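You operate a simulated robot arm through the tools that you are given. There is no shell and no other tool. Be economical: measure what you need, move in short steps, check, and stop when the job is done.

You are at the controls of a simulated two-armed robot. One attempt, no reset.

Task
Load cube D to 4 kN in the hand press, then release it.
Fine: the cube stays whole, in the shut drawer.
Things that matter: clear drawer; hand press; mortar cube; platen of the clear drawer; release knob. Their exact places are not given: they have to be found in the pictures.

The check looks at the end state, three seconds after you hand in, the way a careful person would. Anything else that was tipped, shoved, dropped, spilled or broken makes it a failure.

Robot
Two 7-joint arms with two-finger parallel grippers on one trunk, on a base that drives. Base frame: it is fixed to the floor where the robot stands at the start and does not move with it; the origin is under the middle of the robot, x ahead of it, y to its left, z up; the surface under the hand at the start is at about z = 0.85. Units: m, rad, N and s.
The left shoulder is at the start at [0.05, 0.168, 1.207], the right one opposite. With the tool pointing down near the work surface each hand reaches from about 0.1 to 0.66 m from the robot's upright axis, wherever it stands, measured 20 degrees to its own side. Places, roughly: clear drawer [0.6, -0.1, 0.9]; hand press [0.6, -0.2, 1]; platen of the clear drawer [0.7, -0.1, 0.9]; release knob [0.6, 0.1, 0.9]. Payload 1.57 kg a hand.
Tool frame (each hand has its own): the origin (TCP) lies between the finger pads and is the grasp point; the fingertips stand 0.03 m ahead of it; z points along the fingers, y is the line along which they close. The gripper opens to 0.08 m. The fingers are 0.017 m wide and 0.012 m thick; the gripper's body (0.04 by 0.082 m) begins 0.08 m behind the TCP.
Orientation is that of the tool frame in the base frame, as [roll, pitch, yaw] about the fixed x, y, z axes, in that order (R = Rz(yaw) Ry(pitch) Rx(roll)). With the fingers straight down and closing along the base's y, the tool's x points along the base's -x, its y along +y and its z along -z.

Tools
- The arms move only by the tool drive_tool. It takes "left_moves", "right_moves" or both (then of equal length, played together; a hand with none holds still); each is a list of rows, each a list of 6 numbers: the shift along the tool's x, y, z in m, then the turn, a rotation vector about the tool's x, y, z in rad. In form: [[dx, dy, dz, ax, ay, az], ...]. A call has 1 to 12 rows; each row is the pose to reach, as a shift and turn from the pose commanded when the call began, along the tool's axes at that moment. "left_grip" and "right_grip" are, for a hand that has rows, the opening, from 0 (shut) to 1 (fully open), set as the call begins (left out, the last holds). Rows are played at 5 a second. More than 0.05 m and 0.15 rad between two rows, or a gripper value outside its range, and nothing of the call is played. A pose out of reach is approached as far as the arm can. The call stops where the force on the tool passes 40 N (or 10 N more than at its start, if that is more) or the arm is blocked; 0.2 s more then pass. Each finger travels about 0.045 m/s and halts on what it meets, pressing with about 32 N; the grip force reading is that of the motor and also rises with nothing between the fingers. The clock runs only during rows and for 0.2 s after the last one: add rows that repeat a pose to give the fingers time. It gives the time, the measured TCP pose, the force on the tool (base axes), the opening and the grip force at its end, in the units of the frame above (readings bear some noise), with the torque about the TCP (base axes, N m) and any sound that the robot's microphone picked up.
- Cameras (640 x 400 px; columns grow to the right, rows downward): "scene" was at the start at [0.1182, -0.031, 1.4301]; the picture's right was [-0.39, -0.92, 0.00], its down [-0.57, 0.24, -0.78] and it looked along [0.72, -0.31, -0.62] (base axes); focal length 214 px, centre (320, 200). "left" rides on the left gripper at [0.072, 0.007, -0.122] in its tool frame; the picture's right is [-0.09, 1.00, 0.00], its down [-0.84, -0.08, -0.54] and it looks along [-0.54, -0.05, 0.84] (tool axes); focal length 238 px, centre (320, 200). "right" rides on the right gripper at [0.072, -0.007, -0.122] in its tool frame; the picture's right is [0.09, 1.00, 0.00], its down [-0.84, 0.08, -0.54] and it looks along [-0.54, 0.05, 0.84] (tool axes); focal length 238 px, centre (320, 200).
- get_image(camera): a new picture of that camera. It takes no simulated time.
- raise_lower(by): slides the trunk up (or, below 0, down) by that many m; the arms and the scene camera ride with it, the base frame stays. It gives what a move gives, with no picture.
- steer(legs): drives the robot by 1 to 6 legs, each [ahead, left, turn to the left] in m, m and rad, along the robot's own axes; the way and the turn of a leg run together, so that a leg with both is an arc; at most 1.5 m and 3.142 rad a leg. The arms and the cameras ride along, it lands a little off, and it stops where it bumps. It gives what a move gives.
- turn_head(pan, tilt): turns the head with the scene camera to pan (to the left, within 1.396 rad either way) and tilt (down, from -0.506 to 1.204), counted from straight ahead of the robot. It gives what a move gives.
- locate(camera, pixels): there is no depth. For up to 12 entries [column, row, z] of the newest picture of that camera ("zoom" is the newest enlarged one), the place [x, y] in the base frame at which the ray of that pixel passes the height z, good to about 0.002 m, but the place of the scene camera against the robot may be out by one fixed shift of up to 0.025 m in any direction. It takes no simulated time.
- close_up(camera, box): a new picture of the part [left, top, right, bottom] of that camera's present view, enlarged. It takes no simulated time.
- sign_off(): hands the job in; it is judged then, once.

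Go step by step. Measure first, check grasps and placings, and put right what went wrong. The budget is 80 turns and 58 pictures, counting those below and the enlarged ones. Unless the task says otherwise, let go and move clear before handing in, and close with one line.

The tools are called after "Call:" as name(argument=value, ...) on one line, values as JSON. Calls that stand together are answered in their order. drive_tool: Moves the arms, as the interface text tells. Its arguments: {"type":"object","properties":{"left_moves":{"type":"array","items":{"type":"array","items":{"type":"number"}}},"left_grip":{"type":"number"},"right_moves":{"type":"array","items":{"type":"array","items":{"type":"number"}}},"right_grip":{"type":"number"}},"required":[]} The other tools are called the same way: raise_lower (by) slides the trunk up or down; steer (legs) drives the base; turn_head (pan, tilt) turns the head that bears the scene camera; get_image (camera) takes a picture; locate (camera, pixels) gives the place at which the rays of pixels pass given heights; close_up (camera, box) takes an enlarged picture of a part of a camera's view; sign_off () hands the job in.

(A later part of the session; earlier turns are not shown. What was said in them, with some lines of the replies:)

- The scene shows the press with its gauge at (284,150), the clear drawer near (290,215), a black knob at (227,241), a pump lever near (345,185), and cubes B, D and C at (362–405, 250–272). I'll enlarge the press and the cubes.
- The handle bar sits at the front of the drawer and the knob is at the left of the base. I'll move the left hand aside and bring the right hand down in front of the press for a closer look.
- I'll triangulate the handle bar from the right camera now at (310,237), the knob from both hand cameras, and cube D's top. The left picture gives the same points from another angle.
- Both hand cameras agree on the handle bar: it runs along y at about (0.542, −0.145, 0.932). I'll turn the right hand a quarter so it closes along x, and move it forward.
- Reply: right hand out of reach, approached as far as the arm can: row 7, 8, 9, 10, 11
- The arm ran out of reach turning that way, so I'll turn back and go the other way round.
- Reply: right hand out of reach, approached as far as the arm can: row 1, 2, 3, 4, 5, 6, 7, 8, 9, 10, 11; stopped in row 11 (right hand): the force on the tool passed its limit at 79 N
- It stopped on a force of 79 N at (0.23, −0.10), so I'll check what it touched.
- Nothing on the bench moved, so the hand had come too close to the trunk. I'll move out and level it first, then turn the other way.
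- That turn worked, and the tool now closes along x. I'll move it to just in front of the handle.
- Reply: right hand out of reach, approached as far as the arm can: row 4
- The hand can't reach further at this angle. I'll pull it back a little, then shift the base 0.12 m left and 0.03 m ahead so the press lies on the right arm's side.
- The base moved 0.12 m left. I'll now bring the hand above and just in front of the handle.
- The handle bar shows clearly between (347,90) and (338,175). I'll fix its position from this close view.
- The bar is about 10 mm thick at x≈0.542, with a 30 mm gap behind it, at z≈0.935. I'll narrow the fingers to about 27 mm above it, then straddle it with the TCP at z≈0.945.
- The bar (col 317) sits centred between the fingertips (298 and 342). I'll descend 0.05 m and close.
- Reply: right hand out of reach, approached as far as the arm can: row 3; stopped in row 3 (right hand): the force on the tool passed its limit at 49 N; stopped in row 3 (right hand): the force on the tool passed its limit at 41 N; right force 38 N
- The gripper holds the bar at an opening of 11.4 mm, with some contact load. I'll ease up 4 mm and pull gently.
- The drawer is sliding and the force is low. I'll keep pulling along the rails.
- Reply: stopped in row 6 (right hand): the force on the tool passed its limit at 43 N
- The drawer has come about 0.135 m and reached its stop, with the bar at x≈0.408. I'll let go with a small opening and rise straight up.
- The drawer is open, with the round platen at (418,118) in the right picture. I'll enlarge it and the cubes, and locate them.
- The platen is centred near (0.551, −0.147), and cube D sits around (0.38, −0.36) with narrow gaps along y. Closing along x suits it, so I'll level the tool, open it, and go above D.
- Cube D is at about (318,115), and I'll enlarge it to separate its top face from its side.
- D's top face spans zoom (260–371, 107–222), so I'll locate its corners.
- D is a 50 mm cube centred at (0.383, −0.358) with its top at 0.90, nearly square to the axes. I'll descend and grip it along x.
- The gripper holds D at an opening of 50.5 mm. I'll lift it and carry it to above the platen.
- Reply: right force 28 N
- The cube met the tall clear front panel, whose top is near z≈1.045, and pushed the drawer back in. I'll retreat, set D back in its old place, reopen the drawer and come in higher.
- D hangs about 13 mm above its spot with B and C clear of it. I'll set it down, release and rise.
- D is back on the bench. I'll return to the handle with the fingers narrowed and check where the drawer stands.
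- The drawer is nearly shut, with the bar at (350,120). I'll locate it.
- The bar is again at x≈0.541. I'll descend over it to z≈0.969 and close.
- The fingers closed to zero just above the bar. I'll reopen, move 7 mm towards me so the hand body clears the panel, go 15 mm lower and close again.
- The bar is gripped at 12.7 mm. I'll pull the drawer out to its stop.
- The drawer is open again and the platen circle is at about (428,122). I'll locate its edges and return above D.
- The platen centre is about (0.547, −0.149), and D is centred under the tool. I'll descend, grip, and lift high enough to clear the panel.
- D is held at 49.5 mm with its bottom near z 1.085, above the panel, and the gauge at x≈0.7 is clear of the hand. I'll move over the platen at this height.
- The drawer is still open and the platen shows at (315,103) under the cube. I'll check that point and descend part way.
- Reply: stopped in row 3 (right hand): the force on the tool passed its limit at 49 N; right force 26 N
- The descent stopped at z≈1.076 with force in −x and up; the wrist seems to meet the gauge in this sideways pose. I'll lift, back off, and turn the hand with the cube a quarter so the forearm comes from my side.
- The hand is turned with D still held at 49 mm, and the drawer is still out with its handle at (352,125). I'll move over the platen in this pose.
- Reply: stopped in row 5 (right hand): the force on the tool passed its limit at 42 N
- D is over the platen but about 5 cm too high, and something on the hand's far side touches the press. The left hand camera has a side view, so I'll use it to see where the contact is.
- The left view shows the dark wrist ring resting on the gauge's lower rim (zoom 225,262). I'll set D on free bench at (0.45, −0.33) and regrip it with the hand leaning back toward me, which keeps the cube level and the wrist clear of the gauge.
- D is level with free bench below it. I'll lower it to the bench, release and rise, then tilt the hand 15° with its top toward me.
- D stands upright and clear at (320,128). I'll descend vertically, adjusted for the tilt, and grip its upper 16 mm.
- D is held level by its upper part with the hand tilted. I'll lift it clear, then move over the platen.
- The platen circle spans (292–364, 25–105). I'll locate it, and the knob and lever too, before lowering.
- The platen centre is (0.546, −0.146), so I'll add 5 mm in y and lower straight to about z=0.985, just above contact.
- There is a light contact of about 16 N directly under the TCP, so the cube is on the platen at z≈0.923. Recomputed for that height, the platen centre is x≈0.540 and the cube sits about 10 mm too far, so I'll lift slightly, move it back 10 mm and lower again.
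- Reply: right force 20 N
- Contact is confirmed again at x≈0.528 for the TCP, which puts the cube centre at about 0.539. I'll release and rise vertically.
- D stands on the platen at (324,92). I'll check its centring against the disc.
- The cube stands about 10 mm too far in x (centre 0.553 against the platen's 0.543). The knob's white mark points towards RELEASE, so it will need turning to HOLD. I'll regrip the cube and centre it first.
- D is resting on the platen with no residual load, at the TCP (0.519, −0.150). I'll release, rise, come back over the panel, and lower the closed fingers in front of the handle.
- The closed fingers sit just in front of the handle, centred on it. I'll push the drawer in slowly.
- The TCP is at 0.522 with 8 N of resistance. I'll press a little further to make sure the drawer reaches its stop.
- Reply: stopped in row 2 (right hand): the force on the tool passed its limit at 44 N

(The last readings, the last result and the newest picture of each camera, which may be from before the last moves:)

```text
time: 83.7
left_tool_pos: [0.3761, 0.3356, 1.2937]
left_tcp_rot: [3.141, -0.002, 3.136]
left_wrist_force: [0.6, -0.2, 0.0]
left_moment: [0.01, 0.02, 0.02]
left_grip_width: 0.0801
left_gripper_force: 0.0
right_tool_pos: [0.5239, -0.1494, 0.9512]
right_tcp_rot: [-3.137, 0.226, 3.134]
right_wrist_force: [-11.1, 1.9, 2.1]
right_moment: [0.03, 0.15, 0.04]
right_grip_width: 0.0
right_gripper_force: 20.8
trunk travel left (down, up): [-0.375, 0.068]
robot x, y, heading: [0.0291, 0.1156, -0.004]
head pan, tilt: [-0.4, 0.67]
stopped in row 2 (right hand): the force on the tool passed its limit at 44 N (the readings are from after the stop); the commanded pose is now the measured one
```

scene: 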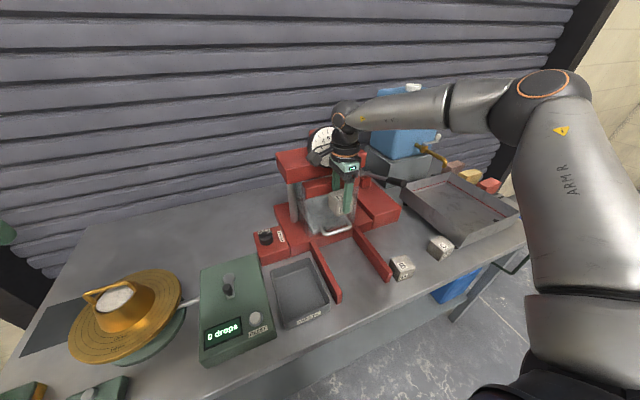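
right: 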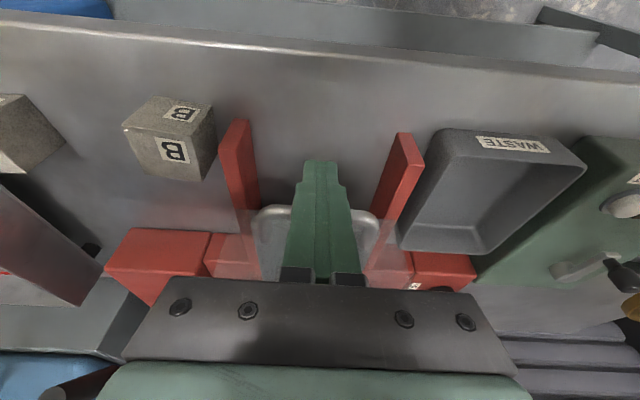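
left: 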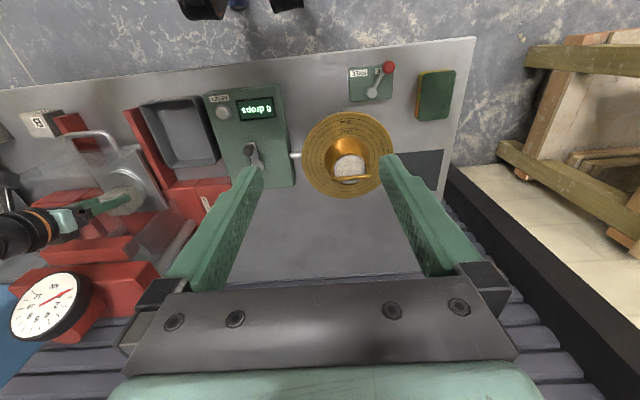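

The drawer is against its stop (44 N peak, TCP x≈0.524). I'll back off, rise, level the hand and turn it a quarter for the knob, then drive left so the right arm can reach it.

Call:
drive_tool(right_moves=[[0.0317, 0, -0.0073, 0, 0, 0], [0.0634, 0, -0.0146, 0, 0, 0], [0.0951, 0, -0.0218, 0, 0, 0], [0.1268, 0, -0.0291, 0, 0, 0], [0.1178, 0, -0.068, 0, 0, 0], [0.1089, 0, -0.107, 0, 0, 0], [0.1, 0, -0.146, 0, 0.113, 0], [0.091, 0, -0.185, 0, 0.226, 0], [0.091, 0, -0.185, 0, 0.226, 0]])

Call:
drive_tool(right_moves=[[0, -0.01, 0, 0, 0, 0.143], [0, -0.02, 0, 0, 0, 0.286], [0, -0.03, 0, 0, 0, 0.428], [0, -0.04, 0, 0, 0, 0.571], [0, -0.05, 0, 0, 0, 0.714], [0, -0.05, 0, 0, 0, 0.857], [0, -0.05, 0, 0, 0, 1.0], [0, -0.05, 0, 0, 0, 1.142], [0, -0.05, 0, 0, 0, 1.285], [0, -0.05, 0, 0, 0, 1.428], [0, -0.05, 0, 0, 0, 1.571]], right_grip=0.6)

Call:
steer(legs=[[0, 0.2, 0], [0.03, 0, 0]])

```text
time: 85.7
left_tool_pos: [0.3761, 0.3363, 1.2934]
left_tcp_rot: [-3.14, -0.002, 3.137]
left_wrist_force: [1.4, -0.1, -0.5]
left_moment: [0.02, -0.02, -0.02]
left_grip_width: 0.0801
left_gripper_force: 0.1
right_tool_pos: [0.3948, -0.1475, 1.1096]
right_tcp_rot: [-3.14, 0.008, 3.134]
right_wrist_force: [0.2, 0.5, -0.7]
right_moment: [-0.01, 0.03, -0.01]
right_grip_width: 0.0
right_gripper_force: 21.0
trunk travel left (down, up): [-0.375, 0.068]
robot x, y, heading: [0.0257, 0.1178, -0.008]
head pan, tilt: [-0.4, 0.67]
```

```text
time: 88.1
left_tool_pos: [0.3765, 0.3359, 1.294]
left_tcp_rot: [3.142, -0.001, 3.135]
left_wrist_force: [0.1, -0.3, -0.3]
left_moment: [0.04, 0.01, 0.01]
left_grip_width: 0.08
left_gripper_force: 0.0
right_tool_pos: [0.3921, -0.197, 1.109]
right_tcp_rot: [3.132, 0.002, 1.559]
right_wrist_force: [0.1, 0.1, -0.1]
right_moment: [-0.01, 0.01, 0.0]
right_grip_width: 0.048
right_gripper_force: 0.0
trunk travel left (down, up): [-0.375, 0.068]
robot x, y, heading: [0.0288, 0.115, -0.004]
head pan, tilt: [-0.4, 0.67]
```

```text
time: 90.9
left_tool_pos: [0.4078, 0.5362, 1.2935]
left_tcp_rot: [3.141, -0.002, 3.137]
left_wrist_force: [1.1, -0.1, 0.3]
left_moment: [0.0, 0.05, -0.04]
left_grip_width: 0.0799
left_gripper_force: 0.0
right_tool_pos: [0.4246, 0.0009, 1.1107]
right_tcp_rot: [3.134, 0.004, 1.562]
right_wrist_force: [0.4, -0.1, 0.3]
right_moment: [-0.01, 0.06, 0.01]
right_grip_width: 0.0482
right_gripper_force: 0.0
trunk travel left (down, up): [-0.375, 0.068]
robot x, y, heading: [0.0584, 0.3184, -0.007]
head pan, tilt: [-0.4, 0.67]
```

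The base is at y≈0.318. I'll move the hand above the knob and take one picture.

Call:
drive_tool(right_moves=[[0.012, 0.045, 0, 0, 0, 0], [0.024, 0.09, 0.01, 0, 0, 0], [0.036, 0.135, 0.03, 0, 0, 0], [0.046, 0.16, 0.045, 0, 0, 0], [0.046, 0.182, 0.06, 0, 0, 0], [0.046, 0.182, 0.06, 0, 0, 0]])

Call:
get_image(camera="right")

```text
refused: row 3 steps farther than a row can; nothing moved
```

```text
6 pictures are left
```

right: 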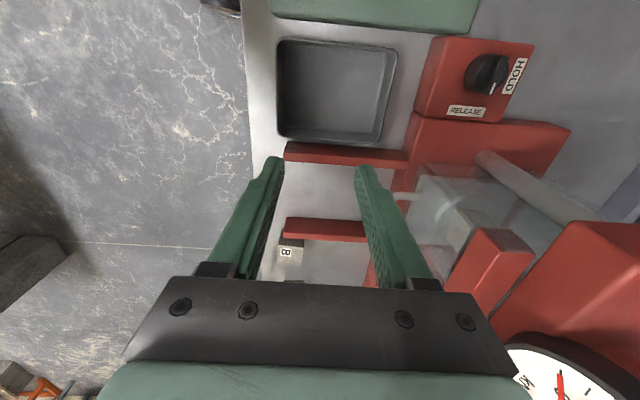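

The move was refused for step size, but the picture shows the knob at (487,73), so I'll use it to triangulate.

Call:
locate(camera="right", pixels=[[487, 73, 0.9], [487, 73, 0.92], [487, 73, 0.94], [470, 75, 0.92], [507, 70, 0.92], [487, 96, 0.93]])

Call:
drive_tool(right_moves=[[0.01, 0.04, 0, 0, 0, 0], [0.02, 0.08, 0.01, 0, 0, 0], [0.032, 0.12, 0.02, 0, 0, 0], [0.042, 0.155, 0.03, 0, 0, 0], [0.046, 0.178, 0.05, 0, 0, 0], [0.046, 0.178, 0.06, 0, 0, 0]])

Call:
close_up(camera="right", box=[200, 40, 440, 190])

```text
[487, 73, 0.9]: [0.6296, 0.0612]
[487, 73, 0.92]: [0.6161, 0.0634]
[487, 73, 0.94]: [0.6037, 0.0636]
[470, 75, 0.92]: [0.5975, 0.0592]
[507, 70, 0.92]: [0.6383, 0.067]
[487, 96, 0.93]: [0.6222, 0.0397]
```

```text
time: 92.3
left_tool_pos: [0.4061, 0.5355, 1.2946]
left_tcp_rot: [3.141, 0.001, 3.136]
left_wrist_force: [-0.4, -0.8, 0.2]
left_moment: [0.02, 0.03, -0.02]
left_grip_width: 0.0801
left_gripper_force: 0.0
right_tool_pos: [0.6048, 0.0438, 1.0518]
right_tcp_rot: [3.132, 0.002, 1.561]
right_wrist_force: [-0.5, 0.4, 0.2]
right_moment: [-0.02, 0.0, -0.02]
right_grip_width: 0.0479
right_gripper_force: 0.1
trunk travel left (down, up): [-0.375, 0.068]
robot x, y, heading: [0.0591, 0.315, -0.006]
head pan, tilt: [-0.4, 0.67]
```

```text
2.67 times, centred on (320, 115) of right
```

zoom: 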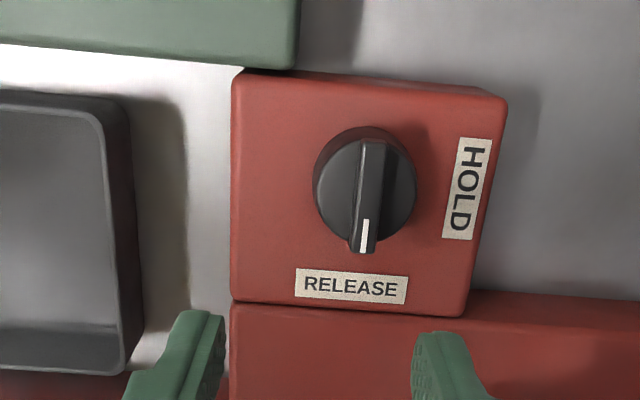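

The knob is clear: its white mark points to RELEASE and the bar lies along y. I'll locate the bar's ends.

Call:
locate(camera="zoom", pixels=[[368, 195, 0.92], [368, 195, 0.935], [368, 195, 0.95], [374, 145, 0.935], [363, 245, 0.935], [355, 195, 0.935], [382, 195, 0.935], [315, 195, 0.92], [413, 195, 0.92]])

```text
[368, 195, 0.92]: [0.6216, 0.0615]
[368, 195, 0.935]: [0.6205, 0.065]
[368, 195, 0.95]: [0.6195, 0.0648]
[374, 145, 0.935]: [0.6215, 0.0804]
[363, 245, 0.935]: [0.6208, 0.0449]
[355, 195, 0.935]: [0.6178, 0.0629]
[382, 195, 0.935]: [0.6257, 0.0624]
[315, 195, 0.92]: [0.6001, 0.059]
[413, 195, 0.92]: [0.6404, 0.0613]
```

The knob centre is (0.6205, 0.0625) with its top near z≈0.915. I'll narrow the fingers to 24 mm and descend over the ridge.

Call:
drive_tool(right_moves=[[0.01, 0.008, 0, 0, 0, 0], [0.0187, 0.016, 0, 0, 0, 0], [0.0187, 0.016, 0.03, 0, 0, 0], [0.0187, 0.016, 0.06, 0, 0, 0], [0.0187, 0.016, 0.09, 0, 0, 0], [0.0187, 0.016, 0.1, 0, 0, 0], [0.0187, 0.016, 0.106, 0, 0, 0], [0.0187, 0.016, 0.106, 0, 0, 0]], right_grip=0.3)

Call:
drive_tool(right_moves=[[0, 0, 0, 0, 0, 0], [0, 0, 0, 0, 0, 0], [0, 0, 0, 0, 0, 0]], right_grip=0)

```text
time: 94.1
left_tool_pos: [0.4065, 0.5357, 1.2934]
left_tcp_rot: [-3.14, -0.002, 3.138]
left_wrist_force: [-0.2, -0.6, -0.5]
left_moment: [-0.02, 0.0, 0.02]
left_grip_width: 0.0799
left_gripper_force: 0.0
right_tool_pos: [0.5817, 0.0448, 0.9675]
right_tcp_rot: [3.133, 0.001, 1.563]
right_wrist_force: [-0.4, 0.1, -0.5]
right_moment: [0.04, 0.01, 0.0]
right_grip_width: 0.024
right_gripper_force: 0.0
right hand out of reach, approached as far as the arm can: row 1, 2, 3, 4, 5, 6, 7, 8
trunk travel left (down, up): [-0.375, 0.068]
robot x, y, heading: [0.0615, 0.3176, -0.007]
head pan, tilt: [-0.4, 0.67]
```

```text
time: 94.9
left_tool_pos: [0.4072, 0.535, 1.294]
left_tcp_rot: [-3.141, -0.002, 3.136]
left_wrist_force: [0.0, -0.5, -0.6]
left_moment: [0.02, 0.0, -0.02]
left_grip_width: 0.08
left_gripper_force: 0.0
right_tool_pos: [0.5808, 0.044, 0.9675]
right_tcp_rot: [3.132, 0.003, 1.562]
right_wrist_force: [-0.4, -0.4, -0.3]
right_moment: [0.0, -0.02, 0.02]
right_grip_width: 0.0001
right_gripper_force: 21.0
trunk travel left (down, up): [-0.375, 0.068]
robot x, y, heading: [0.0539, 0.3103, -0.006]
head pan, tilt: [-0.4, 0.67]
```

The knob was out of reach in this pose, with the TCP stopping at (0.581, 0.044). I'll raise the hand and move the base 0.10 m left and 0.035 m ahead.

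Call:
drive_tool(right_moves=[[0, -0.02, -0.04, 0, 0, 0], [0, -0.05, -0.08, 0, 0, 0], [0, -0.05, -0.11, 0, 0, 0]], right_grip=0.3)

Call:
steer(legs=[[0, 0.1, 0], [0.035, 0, 0]])

```text
time: 95.7
left_tool_pos: [0.4075, 0.5346, 1.2932]
left_tcp_rot: [3.141, -0.002, 3.136]
left_wrist_force: [0.4, -0.5, -0.2]
left_moment: [0.0, -0.02, -0.01]
left_grip_width: 0.08
left_gripper_force: 0.0
right_tool_pos: [0.5333, 0.0456, 1.0782]
right_tcp_rot: [3.133, 0.002, 1.561]
right_wrist_force: [-0.2, -0.1, 1.2]
right_moment: [-0.01, 0.0, 0.01]
right_grip_width: 0.0242
right_gripper_force: 0.1
trunk travel left (down, up): [-0.375, 0.068]
robot x, y, heading: [0.0567, 0.3175, -0.005]
head pan, tilt: [-0.4, 0.67]
```

```text
time: 97.9
left_tool_pos: [0.435, 0.6374, 1.293]
left_tcp_rot: [3.138, -0.004, 3.136]
left_wrist_force: [-0.2, 1.1, 0.2]
left_moment: [0.02, -0.03, 0.04]
left_grip_width: 0.0801
left_gripper_force: 0.1
right_tool_pos: [0.5606, 0.1468, 1.0778]
right_tcp_rot: [3.134, 0.004, 1.559]
right_wrist_force: [-0.1, -1.3, -0.8]
right_moment: [-0.03, -0.05, -0.01]
right_grip_width: 0.024
right_gripper_force: 0.0
trunk travel left (down, up): [-0.375, 0.068]
robot x, y, heading: [0.0899, 0.4189, -0.006]
head pan, tilt: [-0.4, 0.67]
stopped in leg 2: the robot was blocked; the commanded pose is now the measured one
```

The base just touched something at x≈0.09, so I'll back off 1 cm and then go over the knob.

Call:
steer(legs=[[-0.01, 0, 0]])

Call:
drive_tool(right_moves=[[-0.03, 0.02, 0, 0.008, 0, 0], [-0.06, 0.045, 0, 0.008, 0, -0.01], [-0.0843, 0.069, 0, 0.008, 0, -0.01], [-0.0843, 0.069, 0.03, 0.008, 0, -0.01], [-0.0843, 0.069, 0.06, 0.008, 0, -0.01], [-0.0843, 0.069, 0.09, 0.008, 0, -0.01]])

```text
time: 98.6
left_tool_pos: [0.4261, 0.638, 1.2929]
left_tcp_rot: [3.141, -0.005, 3.136]
left_wrist_force: [-0.6, -0.2, 0.2]
left_moment: [0.0, 0.0, 0.01]
left_grip_width: 0.08
left_gripper_force: 0.1
right_tool_pos: [0.5524, 0.1471, 1.0782]
right_tcp_rot: [3.136, 0.003, 1.56]
right_wrist_force: [0.9, 0.1, 1.3]
right_moment: [0.01, -0.05, -0.01]
right_grip_width: 0.0241
right_gripper_force: 0.1
trunk travel left (down, up): [-0.375, 0.068]
robot x, y, heading: [0.0783, 0.4205, -0.008]
head pan, tilt: [-0.4, 0.67]
```

```text
time: 100.0
left_tool_pos: [0.4267, 0.6369, 1.2919]
left_tcp_rot: [3.139, -0.005, 3.136]
left_wrist_force: [-0.7, 0.2, 0.0]
left_moment: [0.01, 0.02, 0.02]
left_grip_width: 0.0799
left_gripper_force: 0.1
right_tool_pos: [0.6217, 0.062, 0.9881]
right_tcp_rot: [-3.14, 0.004, 1.572]
right_wrist_force: [-0.6, -0.2, 0.5]
right_moment: [0.02, 0.03, 0.0]
right_grip_width: 0.0243
right_gripper_force: 0.1
trunk travel left (down, up): [-0.375, 0.068]
robot x, y, heading: [0.0776, 0.4148, -0.003]
head pan, tilt: [-0.4, 0.67]
```

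The hand reached (0.6217, 0.062, 0.988). I'll descend to about 0.946 and close on the ridge.

Call:
drive_tool(right_moves=[[0, 0, 0.02, 0, 0, 0], [0, 0, 0.034, 0, 0, 0], [0, 0, 0.042, 0, 0, 0], [0, 0, 0.042, 0, 0, 0]])

Call:
drive_tool(right_moves=[[0, 0, 0, 0, 0, 0], [0, 0, 0, 0, 0, 0], [0, 0, 0, 0, 0, 0]], right_grip=0)

```text
time: 101.0
left_tool_pos: [0.4249, 0.6381, 1.2931]
left_tcp_rot: [3.141, -0.002, 3.135]
left_wrist_force: [0.5, -0.7, 0.1]
left_moment: [0.0, 0.01, -0.04]
left_grip_width: 0.0798
left_gripper_force: 0.0
right_tool_pos: [0.6163, 0.0634, 0.951]
right_tcp_rot: [3.134, 0.002, 1.57]
right_wrist_force: [-0.2, -0.7, 11.3]
right_moment: [-0.07, -0.14, 0.05]
right_grip_width: 0.0248
right_gripper_force: 0.4
right hand out of reach, approached as far as the arm can: row 3, 4
trunk travel left (down, up): [-0.375, 0.068]
robot x, y, heading: [0.077, 0.4149, -0.012]
head pan, tilt: [-0.4, 0.67]
```

```text
time: 101.8
left_tool_pos: [0.4263, 0.6373, 1.2914]
left_tcp_rot: [-3.141, -0.005, 3.138]
left_wrist_force: [0.5, 0.8, 0.4]
left_moment: [0.0, -0.01, -0.01]
left_grip_width: 0.0801
left_gripper_force: 0.0
right_tool_pos: [0.6198, 0.0625, 0.9517]
right_tcp_rot: [3.125, 0.003, 1.571]
right_wrist_force: [22.6, -3.2, 15.5]
right_moment: [-0.17, 0.03, 0.06]
right_grip_width: 0.0104
right_gripper_force: 28.4
trunk travel left (down, up): [-0.375, 0.068]
robot x, y, heading: [0.0801, 0.4181, -0.003]
head pan, tilt: [-0.4, 0.67]
```

The ridge is gripped at 10.4 mm. I'll turn it about the tool axis from RELEASE to HOLD (a quarter turn, counter-clockwise from above).

Call:
drive_tool(right_moves=[[0, 0, -0.003, 0, 0, -0.143], [0, 0, -0.003, 0, 0, -0.286], [0, 0, -0.003, 0, 0, -0.428], [0, 0, -0.003, 0, 0, -0.571], [0, 0, -0.003, 0, 0, -0.714], [0, 0, -0.003, 0, 0, -0.857], [0, 0, -0.003, 0, 0, -1.0], [0, 0, -0.003, 0, 0, -1.142], [0, 0, -0.003, 0, 0, -1.285], [0, 0, -0.003, 0, 0, -1.428], [0, 0, -0.003, 0, 0, -1.571]])

```text
time: 104.2
left_tool_pos: [0.4288, 0.637, 1.2915]
left_tcp_rot: [3.139, -0.006, 3.136]
left_wrist_force: [0.0, 0.7, -0.8]
left_moment: [0.02, 0.01, -0.01]
left_grip_width: 0.0802
left_gripper_force: 0.0
right_tool_pos: [0.6197, 0.0616, 0.952]
right_tcp_rot: [-3.135, 0.007, -3.141]
right_wrist_force: [22.0, -4.3, 0.8]
right_moment: [0.01, -0.82, -0.01]
right_grip_width: 0.0099
right_gripper_force: 28.2
trunk travel left (down, up): [-0.375, 0.068]
robot x, y, heading: [0.0736, 0.4197, -0.007]
head pan, tilt: [-0.4, 0.67]
```

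The knob turned the full quarter with the ridge still gripped. I'll release it, rise and pull back, then drive right so the right arm can reach the pump lever, whose grip I triangulate from (0.541, −0.362, 1.05) to (0.594, −0.349, 1.04).

Call:
drive_tool(right_moves=[[0, 0, 0, 0, 0, 0], [0, 0, 0, 0, 0, 0], [0, 0, -0.04, 0, 0, 0], [0, 0, -0.08, 0, 0, 0], [0.03, 0, -0.12, 0, 0, 0], [0.06, 0, -0.16, 0, 0, 0], [0.1, 0, -0.19, 0, 0, 0], [0.14, 0, -0.22, 0, 0, 0], [0.18, 0, -0.24, 0, 0, 0], [0.21, 0, -0.24, 0, 0, 0]], right_grip=0.4)

Call:
steer(legs=[[-0.03, 0, 0], [0, -0.53, 0]])

Call:
close_up(camera="scene", box=[180, 80, 480, 270])

```text
time: 106.4
left_tool_pos: [0.4265, 0.6368, 1.2927]
left_tcp_rot: [3.14, -0.004, 3.138]
left_wrist_force: [-0.3, -0.2, 0.1]
left_moment: [-0.04, 0.02, 0.01]
left_grip_width: 0.0801
left_gripper_force: 0.1
right_tool_pos: [0.4045, 0.0616, 1.1938]
right_tcp_rot: [-3.137, 0.0, -3.141]
right_wrist_force: [0.0, -0.5, -0.6]
right_moment: [-0.03, -0.01, 0.04]
right_grip_width: 0.032
right_gripper_force: 0.0
trunk travel left (down, up): [-0.375, 0.068]
robot x, y, heading: [0.0756, 0.4181, -0.01]
head pan, tilt: [-0.4, 0.67]
```

```text
time: 112.0
left_tool_pos: [0.3938, 0.1098, 1.2919]
left_tcp_rot: [3.14, -0.004, -3.137]
left_wrist_force: [0.1, -0.4, -0.1]
left_moment: [-0.01, -0.03, 0.0]
left_grip_width: 0.0798
left_gripper_force: 0.1
right_tool_pos: [0.3778, -0.4647, 1.1928]
right_tcp_rot: [-3.138, 0.0, -3.13]
right_wrist_force: [0.3, 0.5, 0.3]
right_moment: [0.02, 0.01, -0.01]
right_grip_width: 0.0321
right_gripper_force: 0.1
trunk travel left (down, up): [-0.375, 0.068]
robot x, y, heading: [0.0482, -0.1126, 0.01]
head pan, tilt: [-0.4, 0.67]
```

```text
2.11 times, centred on (330, 175) of scene
```

zoom: 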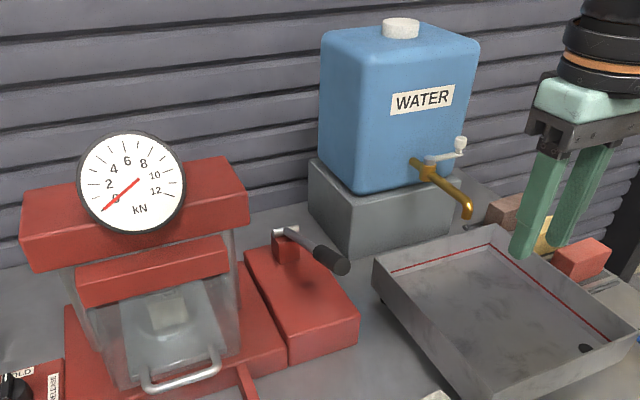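

The cube is visible in the shut drawer, the gauge reads 0, and the lever tip is at zoom (335,264). I'll check the lever position with this view.

Call:
locate(camera="zoom", pixels=[[337, 264, 1.05], [337, 264, 1.0], [318, 250, 1.045], [318, 250, 1.0], [285, 235, 1.03], [285, 235, 0.98], [357, 315, 0.93], [15, 385, 0.92]])

```text
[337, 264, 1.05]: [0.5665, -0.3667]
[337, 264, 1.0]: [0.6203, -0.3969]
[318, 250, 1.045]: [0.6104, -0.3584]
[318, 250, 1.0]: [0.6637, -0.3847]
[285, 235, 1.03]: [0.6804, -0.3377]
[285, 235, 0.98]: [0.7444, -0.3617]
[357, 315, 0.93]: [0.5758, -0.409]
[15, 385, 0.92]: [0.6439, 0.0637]
```

The lever tip agrees after correcting the scene camera's 0.023 m shift. I'll go above the grip at (0.562, −0.359).

Call:
drive_tool(right_moves=[[-0.0368, 0.0212, 0, 0, 0, -0.05], [-0.0736, 0.0424, 0, 0, 0, -0.1], [-0.1104, 0.0636, 0, 0, 0, -0.15], [-0.1472, 0.0848, 0, 0, 0, -0.17], [-0.184, 0.106, 0.01, 0, 0, -0.17], [-0.184, 0.106, 0.05, 0, 0, -0.17]], right_grip=0.7)

Call:
get_image(camera="right")

```text
time: 113.4
left_tool_pos: [0.3924, 0.1091, 1.292]
left_tcp_rot: [3.141, -0.004, -3.137]
left_wrist_force: [0.4, -0.2, 0.6]
left_moment: [0.05, -0.02, 0.03]
left_grip_width: 0.0803
left_gripper_force: 0.1
right_tool_pos: [0.5635, -0.3565, 1.142]
right_tcp_rot: [-3.139, 0.0, -2.964]
right_wrist_force: [-0.9, -0.1, 0.0]
right_moment: [0.02, -0.01, 0.0]
right_grip_width: 0.0561
right_gripper_force: 0.0
trunk travel left (down, up): [-0.375, 0.068]
robot x, y, heading: [0.0501, -0.1123, -0.001]
head pan, tilt: [-0.4, 0.67]
```

```text
3 pictures are left
```

right: 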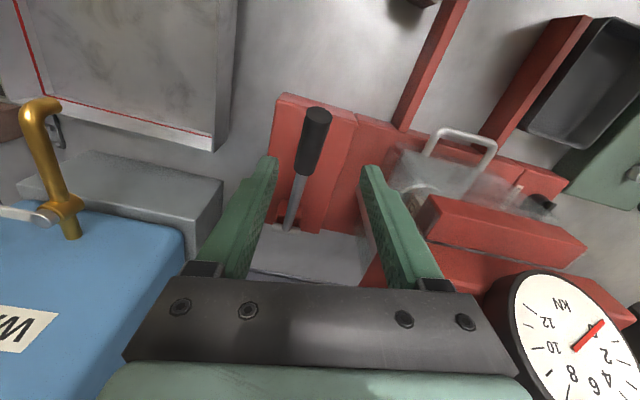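

The lever grip runs from (317,115) to (305,170), and the gauge is also in this view. I'll locate the grip.

Call:
locate(camera="right", pixels=[[316, 118, 1.05], [311, 142, 1.05], [305, 172, 1.045], [305, 172, 1.03], [287, 228, 1.02], [287, 228, 0.98], [311, 142, 1.03]])

```text
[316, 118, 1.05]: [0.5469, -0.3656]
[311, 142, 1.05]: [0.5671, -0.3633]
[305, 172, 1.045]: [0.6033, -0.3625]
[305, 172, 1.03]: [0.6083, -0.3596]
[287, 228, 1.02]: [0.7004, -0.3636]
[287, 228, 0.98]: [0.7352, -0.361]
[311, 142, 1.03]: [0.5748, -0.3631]
```

The lever lies along x at y≈−0.3635, so I'll turn the hand square, descend to z≈1.045 and grip.

Call:
drive_tool(right_moves=[[0.001, -0.007, 0, 0, 0, 0.1], [0.001, -0.007, 0.02, 0, 0, 0.17], [0.001, -0.007, 0.06, 0, 0, 0.17], [0.001, -0.007, 0.097, 0, 0, 0.17], [0.001, -0.007, 0.097, 0, 0, 0.17]])

Call:
drive_tool(right_moves=[[0, 0, 0, 0, 0, 0], [0, 0, 0, 0, 0, 0], [0, 0, 0, 0, 0, 0], [0, 0, 0, 0, 0, 0]], right_grip=0)

```text
time: 114.6
left_tool_pos: [0.3929, 0.1086, 1.2919]
left_tcp_rot: [3.141, -0.004, -3.138]
left_wrist_force: [0.1, -0.3, 0.0]
left_moment: [-0.01, -0.01, -0.01]
left_grip_width: 0.0798
left_gripper_force: 0.1
right_tool_pos: [0.5603, -0.3645, 1.0449]
right_tcp_rot: [-3.138, -0.001, -3.13]
right_wrist_force: [0.2, 0.3, -0.2]
right_moment: [-0.03, 0.0, 0.03]
right_grip_width: 0.0561
right_gripper_force: 0.1
trunk travel left (down, up): [-0.375, 0.068]
robot x, y, heading: [0.0479, -0.1144, 0.002]
head pan, tilt: [-0.4, 0.67]
```

```text
time: 115.6
left_tool_pos: [0.3929, 0.111, 1.292]
left_tcp_rot: [-3.141, -0.006, -3.133]
left_wrist_force: [1.2, -0.5, -0.7]
left_moment: [-0.02, -0.01, 0.0]
left_grip_width: 0.0799
left_gripper_force: 0.1
right_tool_pos: [0.5611, -0.3626, 1.0443]
right_tcp_rot: [-3.14, -0.001, -3.128]
right_wrist_force: [-1.0, 11.1, -3.9]
right_moment: [-0.08, -0.1, -0.27]
right_grip_width: 0.0237
right_gripper_force: 32.1
trunk travel left (down, up): [-0.375, 0.068]
robot x, y, heading: [0.0507, -0.1166, 0.007]
head pan, tilt: [-0.4, 0.67]
```

The lever is gripped at 23.7 mm. I'll make a first gentle down-stroke along its arc and watch the force and sound.

Call:
drive_tool(right_moves=[[0.0025, 0, 0.009, 0, -0.055, 0], [0.0045, 0, 0.018, 0, -0.11, 0], [0.006, 0, 0.027, 0, -0.165, 0], [0.0075, 0, 0.036, 0, -0.22, 0], [0.0085, 0, 0.045, 0, -0.27, 0]])

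```text
time: 116.8
left_tool_pos: [0.3906, 0.1115, 1.2942]
left_tcp_rot: [-3.14, -0.001, -3.135]
left_wrist_force: [0.3, 0.8, 0.4]
left_moment: [-0.01, 0.03, -0.03]
left_grip_width: 0.08
left_gripper_force: 0.2
right_tool_pos: [0.5506, -0.3634, 1.0015]
right_tcp_rot: [3.14, 0.265, -3.133]
right_wrist_force: [-17.5, 16.2, 0.8]
right_moment: [-0.05, 0.88, -0.28]
right_grip_width: 0.0237
right_gripper_force: 35.7
trunk travel left (down, up): [-0.375, 0.068]
robot x, y, heading: [0.0484, -0.1134, -0.0]
head pan, tilt: [-0.4, 0.67]
```

The lever moved with modest force. I'll take one gauge picture to calibrate how much load this 43 mm stroke added.

Call:
close_up(camera="scene", box=[190, 110, 350, 260])

```text
2.67 times, centred on (270, 185) of scene
```

zoom: 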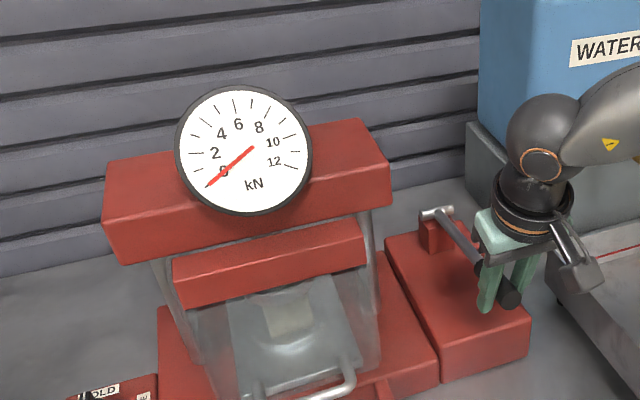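

The gauge still reads 0, so this travel only took up slack. With two pictures left I'll use forces and sounds instead, and first finish the down-stroke to learn the range.

Call:
drive_tool(right_moves=[[0.006, 0, 0.0075, 0, -0.05, 0], [0.011, 0, 0.0145, 0, -0.1, 0], [0.0155, 0, 0.022, 0, -0.15, 0], [0.0203, 0, 0.0292, 0, -0.2, 0]])

```text
time: 117.8
left_tool_pos: [0.3956, 0.1107, 1.2908]
left_tcp_rot: [3.141, -0.009, -3.135]
left_wrist_force: [0.0, -0.6, -0.7]
left_moment: [-0.02, 0.0, -0.03]
left_grip_width: 0.0798
left_gripper_force: 0.0
right_tool_pos: [0.5479, -0.3625, 0.9706]
right_tcp_rot: [-3.14, 0.48, -3.13]
right_wrist_force: [27.1, 15.3, 0.6]
right_moment: [0.2, 0.65, -0.85]
right_grip_width: 0.0237
right_gripper_force: 35.9
trunk travel left (down, up): [-0.375, 0.068]
robot x, y, heading: [0.0479, -0.1088, 0.007]
head pan, tilt: [-0.4, 0.67]
```

The lever's arc now fits a pivot near (0.691, 0.986) with a radius of about 0.143 m. I'll do one full up-and-down cycle along that arc and read the forces.

Call:
drive_tool(right_moves=[[-0.0157, 0, -0.0133, 0, 0.13, 0], [-0.0257, 0, -0.0307, 0, 0.25, 0], [-0.0383, 0, -0.0467, 0, 0.37, 0], [-0.0539, 0, -0.0607, 0, 0.47, 0], [-0.0539, 0, -0.0607, 0, 0.47, 0]])

Call:
drive_tool(right_moves=[[0.0075, 0, 0.0195, 0, -0.11, 0], [0.0115, 0, 0.0395, 0, -0.22, 0], [0.0125, 0, 0.0595, 0, -0.34, 0], [0.0125, 0, 0.0745, 0, -0.46, 0]])

```text
time: 119.0
left_tool_pos: [0.3926, 0.1109, 1.2918]
left_tcp_rot: [3.141, -0.003, -3.136]
left_wrist_force: [-0.8, -0.9, 0.9]
left_moment: [-0.01, -0.01, -0.02]
left_grip_width: 0.0802
left_gripper_force: 0.1
right_tool_pos: [0.5606, -0.3627, 1.0455]
right_tcp_rot: [-3.14, -0.005, -3.13]
right_wrist_force: [-5.6, 14.3, -1.0]
right_moment: [0.11, -0.36, -0.27]
right_grip_width: 0.0235
right_gripper_force: 36.3
trunk travel left (down, up): [-0.375, 0.068]
robot x, y, heading: [0.046, -0.1135, 0.004]
head pan, tilt: [-0.4, 0.67]
```

```text
time: 120.0
left_tool_pos: [0.3924, 0.1106, 1.292]
left_tcp_rot: [3.141, -0.003, -3.136]
left_wrist_force: [-0.4, 0.4, 0.2]
left_moment: [-0.01, 0.01, -0.03]
left_grip_width: 0.0801
left_gripper_force: 0.0
right_tool_pos: [0.5475, -0.3626, 0.9712]
right_tcp_rot: [3.138, 0.457, -3.133]
right_wrist_force: [-6.3, 17.6, -1.8]
right_moment: [0.3, 1.19, -0.53]
right_grip_width: 0.0239
right_gripper_force: 35.6
trunk travel left (down, up): [-0.375, 0.068]
robot x, y, heading: [0.047, -0.1147, 0.006]
head pan, tilt: [-0.4, 0.67]
```

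The cycle was smooth, making two complete down-strokes. I'll do one more cycle and then use a picture for the gauge.

Call:
drive_tool(right_moves=[[-0.0073, 0, -0.0169, 0, 0.12, 0], [-0.0173, 0, -0.0343, 0, 0.24, 0], [-0.0299, 0, -0.0503, 0, 0.36, 0], [-0.0448, 0, -0.0613, 0, 0.46, 0], [-0.0448, 0, -0.0613, 0, 0.46, 0], [-0.0299, 0, -0.0503, 0, 0.36, 0], [-0.0173, 0, -0.0343, 0, 0.24, 0], [-0.0073, 0, -0.0169, 0, 0.12, 0], [0, 0, 0, 0, 0, 0]])

Call:
close_up(camera="scene", box=[225, 125, 315, 200])

```text
time: 122.0
left_tool_pos: [0.3915, 0.1093, 1.2932]
left_tcp_rot: [3.142, -0.005, -3.137]
left_wrist_force: [-0.5, 0.2, 0.6]
left_moment: [0.01, -0.02, 0.07]
left_grip_width: 0.0799
left_gripper_force: 0.0
right_tool_pos: [0.5472, -0.3624, 0.97]
right_tcp_rot: [3.14, 0.453, -3.135]
right_wrist_force: [-17.6, 15.8, -2.4]
right_moment: [0.12, 1.2, -0.38]
right_grip_width: 0.0241
right_gripper_force: 35.6
trunk travel left (down, up): [-0.375, 0.068]
robot x, y, heading: [0.048, -0.1139, 0.008]
head pan, tilt: [-0.4, 0.67]
```

```text
5.33 times, centred on (270, 162) of scene
```

zoom: 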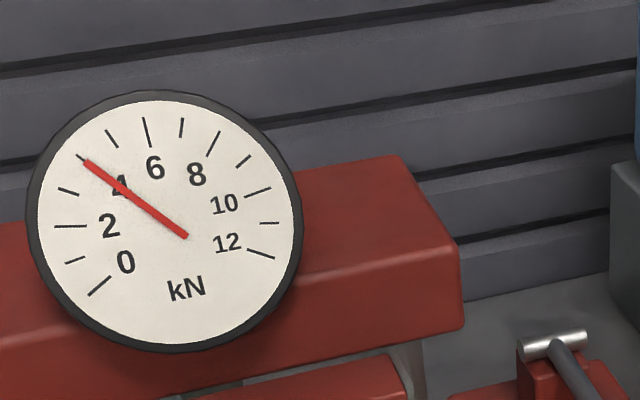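

The needle is exactly on the 4 kN tick at (83,157), so pumping is done. I'll let go of the lever, withdraw along the tool axis, and drive back to the knob.

Call:
drive_tool(right_moves=[[0, 0, 0, 0, 0, 0], [0, 0, 0, 0, 0, 0], [0, 0, 0, 0, 0, 0], [0, 0, -0.045, 0, 0, 0], [0, 0, -0.09, 0, 0, 0], [0.005, 0, -0.135, 0, 0.1, 0], [0.012, 0, -0.18, 0, 0.22, 0], [0.022, 0, -0.222, 0, 0.34, 0], [0.0315, 0, -0.263, 0, 0.46, 0], [0.0315, 0, -0.263, 0, 0.46, 0]], right_grip=0.8)

Call:
steer(legs=[[0, 0.53, 0], [0.03, 0, 0]])

```text
time: 124.2
left_tool_pos: [0.3926, 0.1091, 1.2934]
left_tcp_rot: [3.139, -0.005, -3.136]
left_wrist_force: [-0.6, -1.1, -0.7]
left_moment: [-0.02, 0.02, -0.01]
left_grip_width: 0.0799
left_gripper_force: 0.0
right_tool_pos: [0.4009, -0.3647, 1.1939]
right_tcp_rot: [-3.138, -0.003, -3.13]
right_wrist_force: [-0.5, -0.9, 0.6]
right_moment: [0.0, 0.01, 0.01]
right_grip_width: 0.0637
right_gripper_force: 0.1
trunk travel left (down, up): [-0.375, 0.068]
robot x, y, heading: [0.0457, -0.1146, 0.0]
head pan, tilt: [-0.4, 0.67]
```

```text
time: 129.8
left_tool_pos: [0.4229, 0.6394, 1.2915]
left_tcp_rot: [3.138, -0.004, -3.137]
left_wrist_force: [-0.6, 0.6, 0.2]
left_moment: [-0.01, 0.02, -0.02]
left_grip_width: 0.08
left_gripper_force: 0.2
right_tool_pos: [0.4316, 0.1656, 1.194]
right_tcp_rot: [-3.139, -0.003, -3.131]
right_wrist_force: [-0.6, -1.3, 0.3]
right_moment: [-0.01, 0.02, -0.01]
right_grip_width: 0.0639
right_gripper_force: 0.1
trunk travel left (down, up): [-0.375, 0.068]
robot x, y, heading: [0.0749, 0.4134, 0.001]
head pan, tilt: [-0.4, 0.67]
```

The base is back at (0.075, 0.413). I'll move over the knob with the fingers at 24 mm, square to the HOLD ridge, and come down to z≈0.985.

Call:
drive_tool(right_moves=[[-0.0377, -0.0208, 0, 0, 0, 0.01], [-0.0754, -0.0416, 0, 0, 0, 0.01], [-0.113, -0.0624, 0, 0, 0, 0.01], [-0.1507, -0.0832, 0, 0, 0, 0.01], [-0.1894, -0.104, 0, 0, 0, 0.01], [-0.1894, -0.104, 0.045, 0, 0, 0.01], [-0.1894, -0.104, 0.09, 0, 0, 0.01], [-0.1894, -0.104, 0.135, 0, 0, 0.01], [-0.1894, -0.104, 0.175, 0, 0, 0.01], [-0.1894, -0.104, 0.209, 0, 0, 0.01], [-0.1894, -0.104, 0.209, 0, 0, 0.01]], right_grip=0.3)

```text
time: 132.2
left_tool_pos: [0.4205, 0.6387, 1.2928]
left_tcp_rot: [3.14, -0.006, -3.135]
left_wrist_force: [-0.1, 0.5, -0.1]
left_moment: [-0.04, 0.02, -0.03]
left_grip_width: 0.08
left_gripper_force: 0.1
right_tool_pos: [0.6194, 0.0623, 0.9844]
right_tcp_rot: [-3.137, -0.001, 3.14]
right_wrist_force: [0.6, 0.6, 0.1]
right_moment: [0.01, -0.01, -0.04]
right_grip_width: 0.0242
right_gripper_force: 0.1
trunk travel left (down, up): [-0.375, 0.068]
robot x, y, heading: [0.074, 0.4203, 0.009]
head pan, tilt: [-0.4, 0.67]
```

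Call:
drive_tool(right_moves=[[0, 0, 0.015, 0, 0, 0], [0, 0, 0.026, 0, 0, 0], [0, 0, 0.033, 0, 0, 0], [0, 0, 0.033, 0, 0, 0]])

Call:
drive_tool(right_moves=[[0, 0, 0, 0, 0, 0], [0, 0, 0, 0, 0, 0], [0, 0, 0, 0, 0, 0]], right_grip=0)

```text
time: 133.2
left_tool_pos: [0.4204, 0.6385, 1.2913]
left_tcp_rot: [-3.141, -0.006, -3.135]
left_wrist_force: [0.0, 1.2, -0.4]
left_moment: [-0.01, -0.02, 0.02]
left_grip_width: 0.0802
left_gripper_force: 0.1
right_tool_pos: [0.6174, 0.062, 0.9526]
right_tcp_rot: [-3.139, 0.002, -3.141]
right_wrist_force: [0.2, 0.0, -0.2]
right_moment: [-0.02, 0.01, -0.01]
right_grip_width: 0.0245
right_gripper_force: 0.0
trunk travel left (down, up): [-0.375, 0.068]
robot x, y, heading: [0.0781, 0.4176, 0.003]
head pan, tilt: [-0.4, 0.67]
```

```text
time: 134.0
left_tool_pos: [0.4209, 0.6377, 1.2925]
left_tcp_rot: [3.139, -0.006, -3.135]
left_wrist_force: [-0.3, 0.4, 0.5]
left_moment: [-0.04, 0.01, -0.02]
left_grip_width: 0.0798
left_gripper_force: 0.1
right_tool_pos: [0.6183, 0.0596, 0.9527]
right_tcp_rot: [-3.139, 0.004, -3.141]
right_wrist_force: [0.1, -6.3, 1.0]
right_moment: [-0.15, 0.0, -0.01]
right_grip_width: 0.0099
right_gripper_force: 28.0
trunk travel left (down, up): [-0.375, 0.068]
robot x, y, heading: [0.0719, 0.418, 0.007]
head pan, tilt: [-0.4, 0.67]
```

The ridge is gripped at 9.9 mm. I'll turn it back a quarter to RELEASE.

Call:
drive_tool(right_moves=[[0, 0, 0, 0, 0, 0.143], [0, 0, 0, 0, 0, 0.286], [0, 0, 0, 0, 0, 0.428], [0, 0, 0, 0, 0, 0.571], [0, 0, 0, 0, 0, 0.714], [0, 0, 0, 0, 0, 0.857], [0, 0, 0, 0, 0, 1.0], [0, 0, 0, 0, 0, 1.142], [0, 0, 0, 0, 0, 1.285], [0, 0, 0, 0, 0, 1.428], [0, 0, 0, 0, 0, 1.571], [0, 0, 0, 0, 0, 1.571]])

```text
time: 136.6
left_tool_pos: [0.4237, 0.6397, 1.2917]
left_tcp_rot: [-3.141, -0.007, -3.136]
left_wrist_force: [0.1, 0.8, -0.5]
left_moment: [-0.03, 0.05, 0.05]
left_grip_width: 0.0801
left_gripper_force: 0.1
right_tool_pos: [0.621, 0.064, 0.9521]
right_tcp_rot: [3.135, 0.001, 1.571]
right_wrist_force: [19.4, 8.5, -1.2]
right_moment: [-0.26, -0.27, 0.08]
right_grip_width: 0.0097
right_gripper_force: 27.5
right hand out of reach, approached as far as the arm can: row 1, 2, 3
trunk travel left (down, up): [-0.375, 0.068]
robot x, y, heading: [0.0775, 0.4146, 0.008]
head pan, tilt: [-0.4, 0.67]
```

The knob is turned back. I'll release it, rise and retreat to a viewpoint for the last check.

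Call:
drive_tool(right_moves=[[0, 0, 0, 0, 0, 0], [0, 0, 0, 0, 0, 0], [0, 0, -0.04, 0, 0, 0], [0, 0, -0.08, 0, 0, 0], [0, -0.03, -0.115, 0, 0, 0], [0, -0.07, -0.145, 0, 0, 0], [0, -0.11, -0.165, 0, 0, 0], [0, -0.155, -0.185, 0, 0, 0], [0, -0.2, -0.19, 0, 0, 0], [0, -0.2, -0.19, 0, 0, 0]], right_grip=0.3)

Call:
get_image(camera="right")

```text
time: 138.8
left_tool_pos: [0.4213, 0.6385, 1.2928]
left_tcp_rot: [3.138, -0.007, -3.136]
left_wrist_force: [0.0, -0.1, -1.5]
left_moment: [-0.02, 0.04, 0.0]
left_grip_width: 0.0801
left_gripper_force: 0.1
right_tool_pos: [0.4211, 0.0623, 1.1421]
right_tcp_rot: [-3.14, 0.003, 1.572]
right_wrist_force: [0.5, -0.2, 0.1]
right_moment: [0.02, 0.01, -0.02]
right_grip_width: 0.0241
right_gripper_force: 0.1
trunk travel left (down, up): [-0.375, 0.068]
robot x, y, heading: [0.0732, 0.418, 0.005]
head pan, tilt: [-0.4, 0.67]
```

```text
0 pictures are left
```

right: 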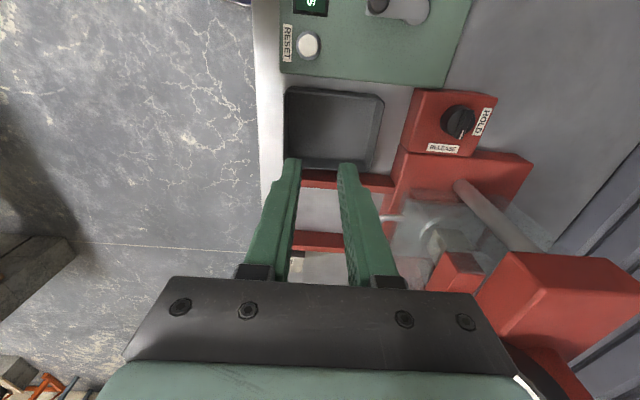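

The last picture shows the knob's mark pointing towards RELEASE at (460,122), with the drawer still shut and both hands clear. I'll hand in.

Call:
sign_off()

```text
The job is handed in.
```

I loaded cube D to 4 kN in the shut drawer, read with the gauge needle on the 4 tick, then turned the knob back to RELEASE. I had no pictures left to see the gauge fall back to 0 or to look at the cube after the release. There was no sound of it cracking.
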